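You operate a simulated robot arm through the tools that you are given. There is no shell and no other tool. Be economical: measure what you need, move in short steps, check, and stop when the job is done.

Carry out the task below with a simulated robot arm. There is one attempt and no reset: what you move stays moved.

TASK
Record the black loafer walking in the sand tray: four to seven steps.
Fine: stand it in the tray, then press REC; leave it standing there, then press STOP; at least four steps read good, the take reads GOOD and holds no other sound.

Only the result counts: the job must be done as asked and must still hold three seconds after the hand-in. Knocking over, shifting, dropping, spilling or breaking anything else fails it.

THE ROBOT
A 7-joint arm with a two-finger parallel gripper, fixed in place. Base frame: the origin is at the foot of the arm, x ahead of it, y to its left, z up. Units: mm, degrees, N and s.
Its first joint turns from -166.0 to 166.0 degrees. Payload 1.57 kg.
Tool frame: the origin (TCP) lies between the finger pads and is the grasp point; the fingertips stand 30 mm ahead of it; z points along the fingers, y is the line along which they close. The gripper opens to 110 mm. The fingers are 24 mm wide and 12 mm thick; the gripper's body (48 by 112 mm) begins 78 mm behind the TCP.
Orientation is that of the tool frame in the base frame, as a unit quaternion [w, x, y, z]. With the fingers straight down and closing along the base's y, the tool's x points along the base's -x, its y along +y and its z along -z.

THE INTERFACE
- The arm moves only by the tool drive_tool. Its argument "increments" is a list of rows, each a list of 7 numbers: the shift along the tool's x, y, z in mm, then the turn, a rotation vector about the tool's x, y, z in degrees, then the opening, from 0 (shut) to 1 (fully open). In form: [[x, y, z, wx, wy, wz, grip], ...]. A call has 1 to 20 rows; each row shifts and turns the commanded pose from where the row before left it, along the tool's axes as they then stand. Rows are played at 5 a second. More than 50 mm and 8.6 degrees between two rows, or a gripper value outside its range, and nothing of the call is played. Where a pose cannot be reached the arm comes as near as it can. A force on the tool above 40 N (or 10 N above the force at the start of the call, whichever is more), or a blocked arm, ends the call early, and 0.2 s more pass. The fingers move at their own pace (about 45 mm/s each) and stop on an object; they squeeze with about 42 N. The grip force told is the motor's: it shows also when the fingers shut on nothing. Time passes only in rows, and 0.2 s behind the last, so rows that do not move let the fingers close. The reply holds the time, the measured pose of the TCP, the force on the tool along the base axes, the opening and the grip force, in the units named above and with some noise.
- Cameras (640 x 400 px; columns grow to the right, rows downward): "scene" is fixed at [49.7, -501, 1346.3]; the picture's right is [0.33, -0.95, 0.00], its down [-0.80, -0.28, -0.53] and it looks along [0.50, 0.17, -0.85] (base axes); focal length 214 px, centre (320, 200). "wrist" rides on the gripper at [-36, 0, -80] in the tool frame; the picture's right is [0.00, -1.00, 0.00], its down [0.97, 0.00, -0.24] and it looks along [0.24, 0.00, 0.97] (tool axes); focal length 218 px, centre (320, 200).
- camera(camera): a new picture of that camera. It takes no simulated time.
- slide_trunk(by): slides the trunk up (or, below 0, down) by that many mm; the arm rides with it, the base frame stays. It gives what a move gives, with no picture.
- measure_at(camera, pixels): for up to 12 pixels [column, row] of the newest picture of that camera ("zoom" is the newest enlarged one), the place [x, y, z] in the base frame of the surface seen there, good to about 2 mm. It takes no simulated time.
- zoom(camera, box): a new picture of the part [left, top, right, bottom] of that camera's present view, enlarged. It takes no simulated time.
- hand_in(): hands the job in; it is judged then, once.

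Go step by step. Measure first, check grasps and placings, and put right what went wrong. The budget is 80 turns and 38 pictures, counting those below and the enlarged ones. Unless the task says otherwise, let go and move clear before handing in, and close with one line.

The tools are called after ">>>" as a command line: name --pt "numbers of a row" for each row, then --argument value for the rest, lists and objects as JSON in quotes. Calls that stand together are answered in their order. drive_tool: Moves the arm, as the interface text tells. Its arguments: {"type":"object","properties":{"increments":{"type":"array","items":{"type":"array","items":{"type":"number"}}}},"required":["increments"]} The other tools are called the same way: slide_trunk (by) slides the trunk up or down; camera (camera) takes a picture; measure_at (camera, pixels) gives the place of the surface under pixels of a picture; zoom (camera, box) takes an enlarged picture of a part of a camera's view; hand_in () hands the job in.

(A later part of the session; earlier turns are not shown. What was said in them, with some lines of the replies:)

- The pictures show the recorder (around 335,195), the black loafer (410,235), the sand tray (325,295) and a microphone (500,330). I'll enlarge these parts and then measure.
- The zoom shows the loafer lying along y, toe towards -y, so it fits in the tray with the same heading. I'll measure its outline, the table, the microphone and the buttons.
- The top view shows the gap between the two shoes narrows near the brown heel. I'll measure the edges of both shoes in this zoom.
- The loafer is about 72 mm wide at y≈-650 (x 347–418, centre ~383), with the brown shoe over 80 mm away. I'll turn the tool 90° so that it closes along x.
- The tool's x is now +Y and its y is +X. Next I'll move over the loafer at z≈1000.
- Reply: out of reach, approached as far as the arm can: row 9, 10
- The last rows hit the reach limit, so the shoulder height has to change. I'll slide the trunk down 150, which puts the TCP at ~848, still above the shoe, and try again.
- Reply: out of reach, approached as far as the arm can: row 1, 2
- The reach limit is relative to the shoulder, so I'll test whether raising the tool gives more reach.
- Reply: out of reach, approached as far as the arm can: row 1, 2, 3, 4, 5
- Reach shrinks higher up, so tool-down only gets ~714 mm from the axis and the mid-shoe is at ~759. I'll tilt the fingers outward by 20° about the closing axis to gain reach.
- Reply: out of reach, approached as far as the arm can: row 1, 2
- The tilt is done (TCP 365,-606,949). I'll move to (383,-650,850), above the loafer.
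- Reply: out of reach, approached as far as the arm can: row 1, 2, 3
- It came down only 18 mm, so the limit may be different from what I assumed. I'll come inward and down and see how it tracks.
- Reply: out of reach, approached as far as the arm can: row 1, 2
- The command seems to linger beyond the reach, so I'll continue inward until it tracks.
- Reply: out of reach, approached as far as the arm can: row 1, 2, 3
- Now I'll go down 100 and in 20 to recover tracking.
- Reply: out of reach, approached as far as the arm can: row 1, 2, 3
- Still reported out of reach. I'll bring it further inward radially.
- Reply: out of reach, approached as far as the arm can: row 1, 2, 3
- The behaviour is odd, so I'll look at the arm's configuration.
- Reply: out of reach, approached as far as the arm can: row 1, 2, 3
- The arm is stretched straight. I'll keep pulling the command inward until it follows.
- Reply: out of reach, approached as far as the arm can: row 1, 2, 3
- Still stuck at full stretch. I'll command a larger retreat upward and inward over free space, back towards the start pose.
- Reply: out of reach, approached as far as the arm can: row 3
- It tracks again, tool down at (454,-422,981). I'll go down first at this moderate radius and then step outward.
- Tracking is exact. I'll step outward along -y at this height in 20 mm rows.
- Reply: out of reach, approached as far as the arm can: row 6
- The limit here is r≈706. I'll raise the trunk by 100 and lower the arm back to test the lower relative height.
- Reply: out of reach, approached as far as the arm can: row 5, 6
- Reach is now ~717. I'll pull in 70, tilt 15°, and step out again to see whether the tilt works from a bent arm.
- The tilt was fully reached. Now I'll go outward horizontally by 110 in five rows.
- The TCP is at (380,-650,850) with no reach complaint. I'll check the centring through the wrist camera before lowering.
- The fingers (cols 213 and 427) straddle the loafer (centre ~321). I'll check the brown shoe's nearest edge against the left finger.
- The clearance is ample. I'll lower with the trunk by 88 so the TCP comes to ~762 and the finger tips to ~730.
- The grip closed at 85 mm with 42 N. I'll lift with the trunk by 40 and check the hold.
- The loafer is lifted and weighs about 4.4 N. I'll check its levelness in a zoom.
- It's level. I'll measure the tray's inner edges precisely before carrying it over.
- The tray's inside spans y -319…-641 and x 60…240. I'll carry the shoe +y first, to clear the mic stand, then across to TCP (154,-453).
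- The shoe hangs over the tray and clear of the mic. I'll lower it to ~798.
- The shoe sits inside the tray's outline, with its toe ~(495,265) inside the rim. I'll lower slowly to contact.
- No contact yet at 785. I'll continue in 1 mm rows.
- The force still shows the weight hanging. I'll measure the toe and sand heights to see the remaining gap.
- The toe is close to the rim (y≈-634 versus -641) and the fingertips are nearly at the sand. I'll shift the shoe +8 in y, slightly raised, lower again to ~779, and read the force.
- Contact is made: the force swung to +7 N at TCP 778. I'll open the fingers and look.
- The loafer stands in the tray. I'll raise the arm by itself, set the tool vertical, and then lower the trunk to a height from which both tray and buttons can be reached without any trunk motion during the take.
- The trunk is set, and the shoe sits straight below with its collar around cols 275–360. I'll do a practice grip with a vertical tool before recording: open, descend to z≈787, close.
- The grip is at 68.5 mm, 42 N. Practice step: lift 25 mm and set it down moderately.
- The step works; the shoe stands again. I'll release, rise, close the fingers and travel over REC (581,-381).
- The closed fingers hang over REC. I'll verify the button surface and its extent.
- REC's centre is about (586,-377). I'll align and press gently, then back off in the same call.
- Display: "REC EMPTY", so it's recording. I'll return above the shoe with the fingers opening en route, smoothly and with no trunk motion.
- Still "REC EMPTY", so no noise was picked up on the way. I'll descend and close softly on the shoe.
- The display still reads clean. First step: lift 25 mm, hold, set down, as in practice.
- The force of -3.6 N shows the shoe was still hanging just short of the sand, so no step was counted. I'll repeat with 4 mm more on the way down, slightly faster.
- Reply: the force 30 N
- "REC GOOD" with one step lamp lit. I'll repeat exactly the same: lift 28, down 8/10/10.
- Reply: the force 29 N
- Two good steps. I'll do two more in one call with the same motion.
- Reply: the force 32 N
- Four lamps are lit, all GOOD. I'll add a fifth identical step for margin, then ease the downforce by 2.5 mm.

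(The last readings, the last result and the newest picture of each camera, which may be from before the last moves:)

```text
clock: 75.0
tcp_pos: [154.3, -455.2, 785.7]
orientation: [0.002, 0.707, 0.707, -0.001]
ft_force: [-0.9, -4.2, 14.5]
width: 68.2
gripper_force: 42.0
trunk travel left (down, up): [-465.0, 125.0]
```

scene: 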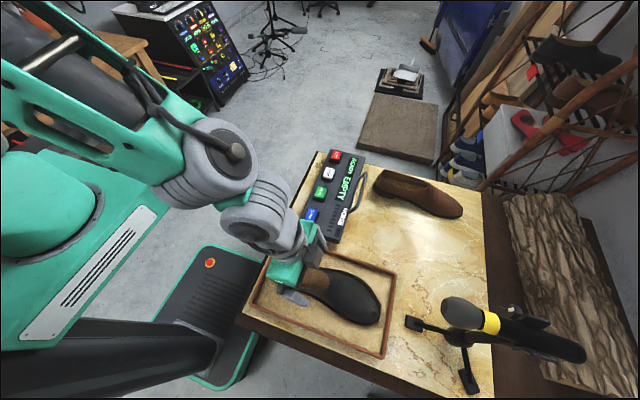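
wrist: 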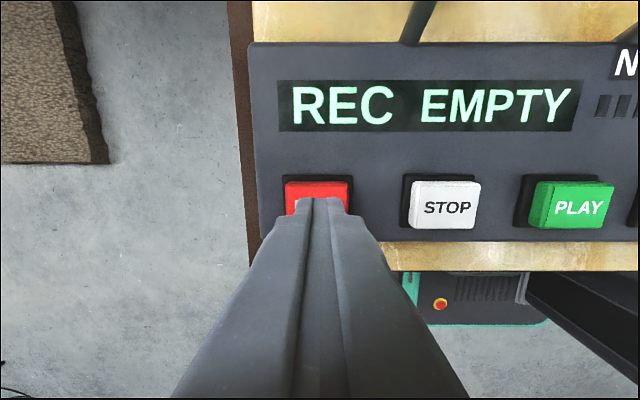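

14.5 N remains. I'll ease another millimetre and then open.

>>> drive_tool --pt "0 0 -0.6 0 0 0 0.5" --pt "0 0 -0.4 0 0 0 0.5" --pt "0 0 0 0 0 0 0.5"

>>> zoom --camera "scene" --box '[235, 140, 435, 365]'

```text
clock: 75.8
tcp_pos: [154.2, -452.1, 786.9]
orientation: [-0.001, 0.707, 0.707, 0.001]
ft_force: [0.9, -3.8, 6.8]
width: 68.3
gripper_force: 41.7
trunk travel left (down, up): [-465.0, 125.0]
```

```text
1.78 times, centred on (335, 252) of scene
```

zoom: 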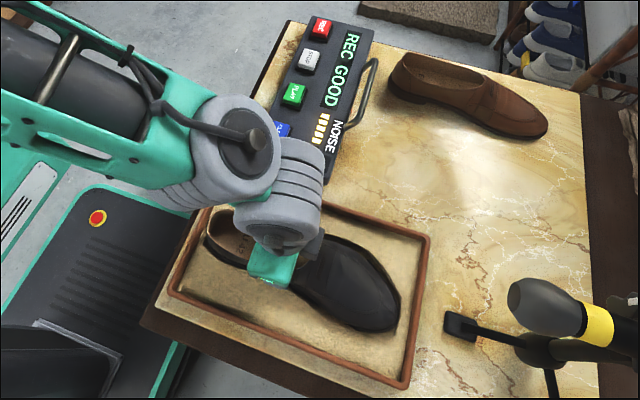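

Still GOOD and the shoe stands in the tray. I'll release slowly, rise, and travel to above STOP (504,-374), closing the fingers gently on the way.

>>> drive_tool --pt "0 0 0 0 0 0 0.65" --pt "0 0 0 0 0 0 0.75" --pt "0 0 0 0 0 0 0.85" --pt "0 0 0 0 0 0 0.95" --pt "0 0 -10 0 0 0 0.95" --pt "0 0 -40 0 0 0 0.95" --pt "0 0 -40 0 0 0 0.95" --pt "7.8 35 0 0 0 0 0.8" --pt "7.8 35 0 0 0 0 0.6" --pt "7.8 35 0 0 0 0 0.4" --pt "7.8 35 0 0 0 0 0.25" --pt "7.8 35 0 0 0 0 0.15" --pt "7.8 35 0 0 0 0 0.1" --pt "7.8 35 0 0 0 0 0.06" --pt "7.8 35 0 0 0 0 0.03" --pt "7.8 35 0 0 0 0 0" --pt "7.8 35 0 0 0 0 0" --pt "0 0 0 0 0 0 0"

>>> camera --camera "wrist"

```text
clock: 79.6
tcp_pos: [505.4, -376.2, 877.2]
orientation: [-0.001, 0.707, 0.707, 0.0]
ft_force: [-0.3, 0.0, 0.3]
width: 0.0
gripper_force: 21.3
trunk travel left (down, up): [-465.0, 125.0]
```

```text
11 pictures are left
```

wrist: 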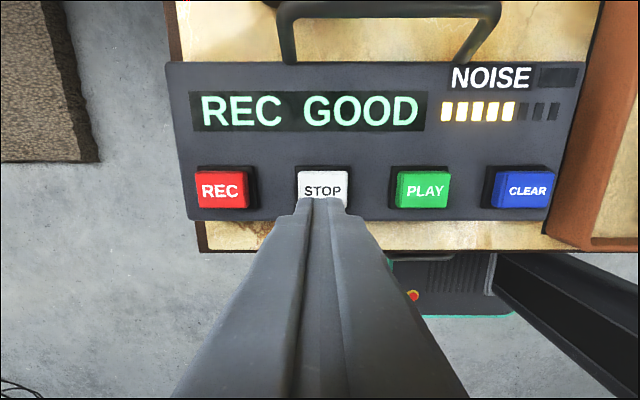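

Five lamps, "REC GOOD", NOISE dark. The fingers are over STOP, so I'll press it as I did REC.

>>> drive_tool --pt "0 0 20 0 0 0 0" --pt "0 0 25 0 0 0 0" --pt "0 0 15 0 0 0 0" --pt "0 0 4 0 0 0 0" --pt "0 0 3 0 0 0 0" --pt "0 0 2 0 0 0 0" --pt "0 0 2 0 0 0 0" --pt "0 0 -11 0 0 0 0" --pt "0 0 -30 0 0 0 0" --pt "0 0 -40 0 0 0 0"

>>> camera --camera "wrist"

>>> camera --camera "scene"

```text
clock: 81.8
tcp_pos: [502.7, -372.4, 885.7]
orientation: [0.0, 0.707, 0.707, 0.0]
ft_force: [0.1, -1.2, 0.3]
width: 0.0
gripper_force: 21.3
trunk travel left (down, up): [-465.0, 125.0]
```

```text
10 pictures are left
```

wrist: 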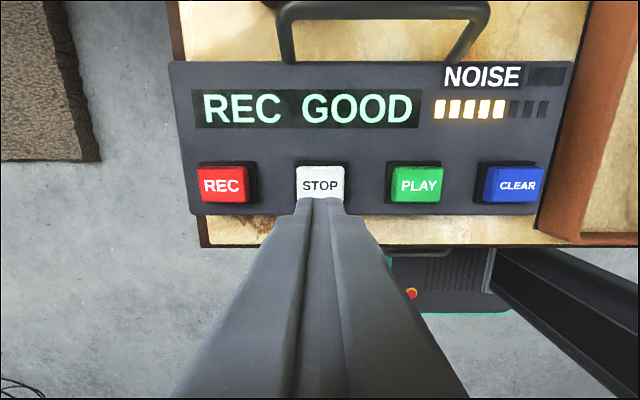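

```text
9 pictures are left
```

scene: 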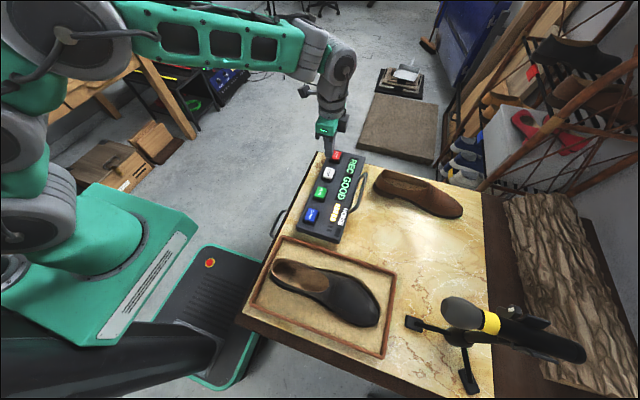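

It still reads REC: the press was a little too shallow. I'll press again to ~803, hold, and back off.

>>> drive_tool --pt "0 0 30 0 0 0 0" --pt "0 0 30 0 0 0 0" --pt "0 0 15 0 0 0 0" --pt "0 0 3 0 0 0 0" --pt "0 0 2 0 0 0 0" --pt "0 0 2 0 0 0 0" --pt "0 0 1 0 0 0 0" --pt "0 0 0 0 0 0 0" --pt "0 0 -13 0 0 0 0" --pt "0 0 -30 0 0 0 0" --pt "0 0 -40 0 0 0 0"

>>> camera --camera "wrist"

```text
clock: 84.2
tcp_pos: [504.0, -373.2, 888.6]
orientation: [0.0, 0.707, 0.707, 0.0]
ft_force: [0.2, -0.2, 0.3]
width: 0.0
gripper_force: 21.7
trunk travel left (down, up): [-465.0, 125.0]
```

```text
8 pictures are left
```

wrist: 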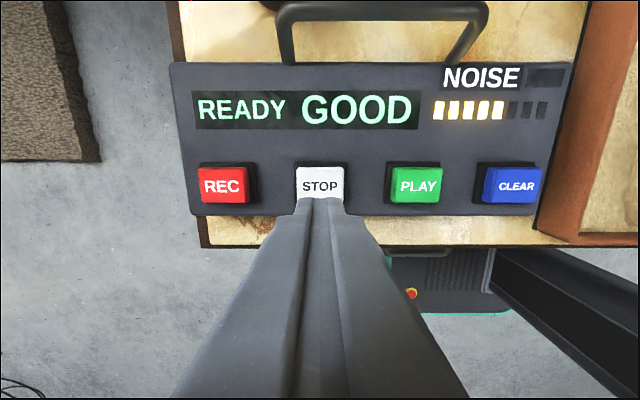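

The display shows "READY GOOD" with five step lamps and NOISE dark. The loafer stands in the tray and the arm is clear, so I'll hand in.

>>> hand_in

```text
The job is handed in.
```

The job is handed in: the recorder is stopped on a GOOD take of five steps with the NOISE lamp dark, and the black loafer is standing in the sand tray.
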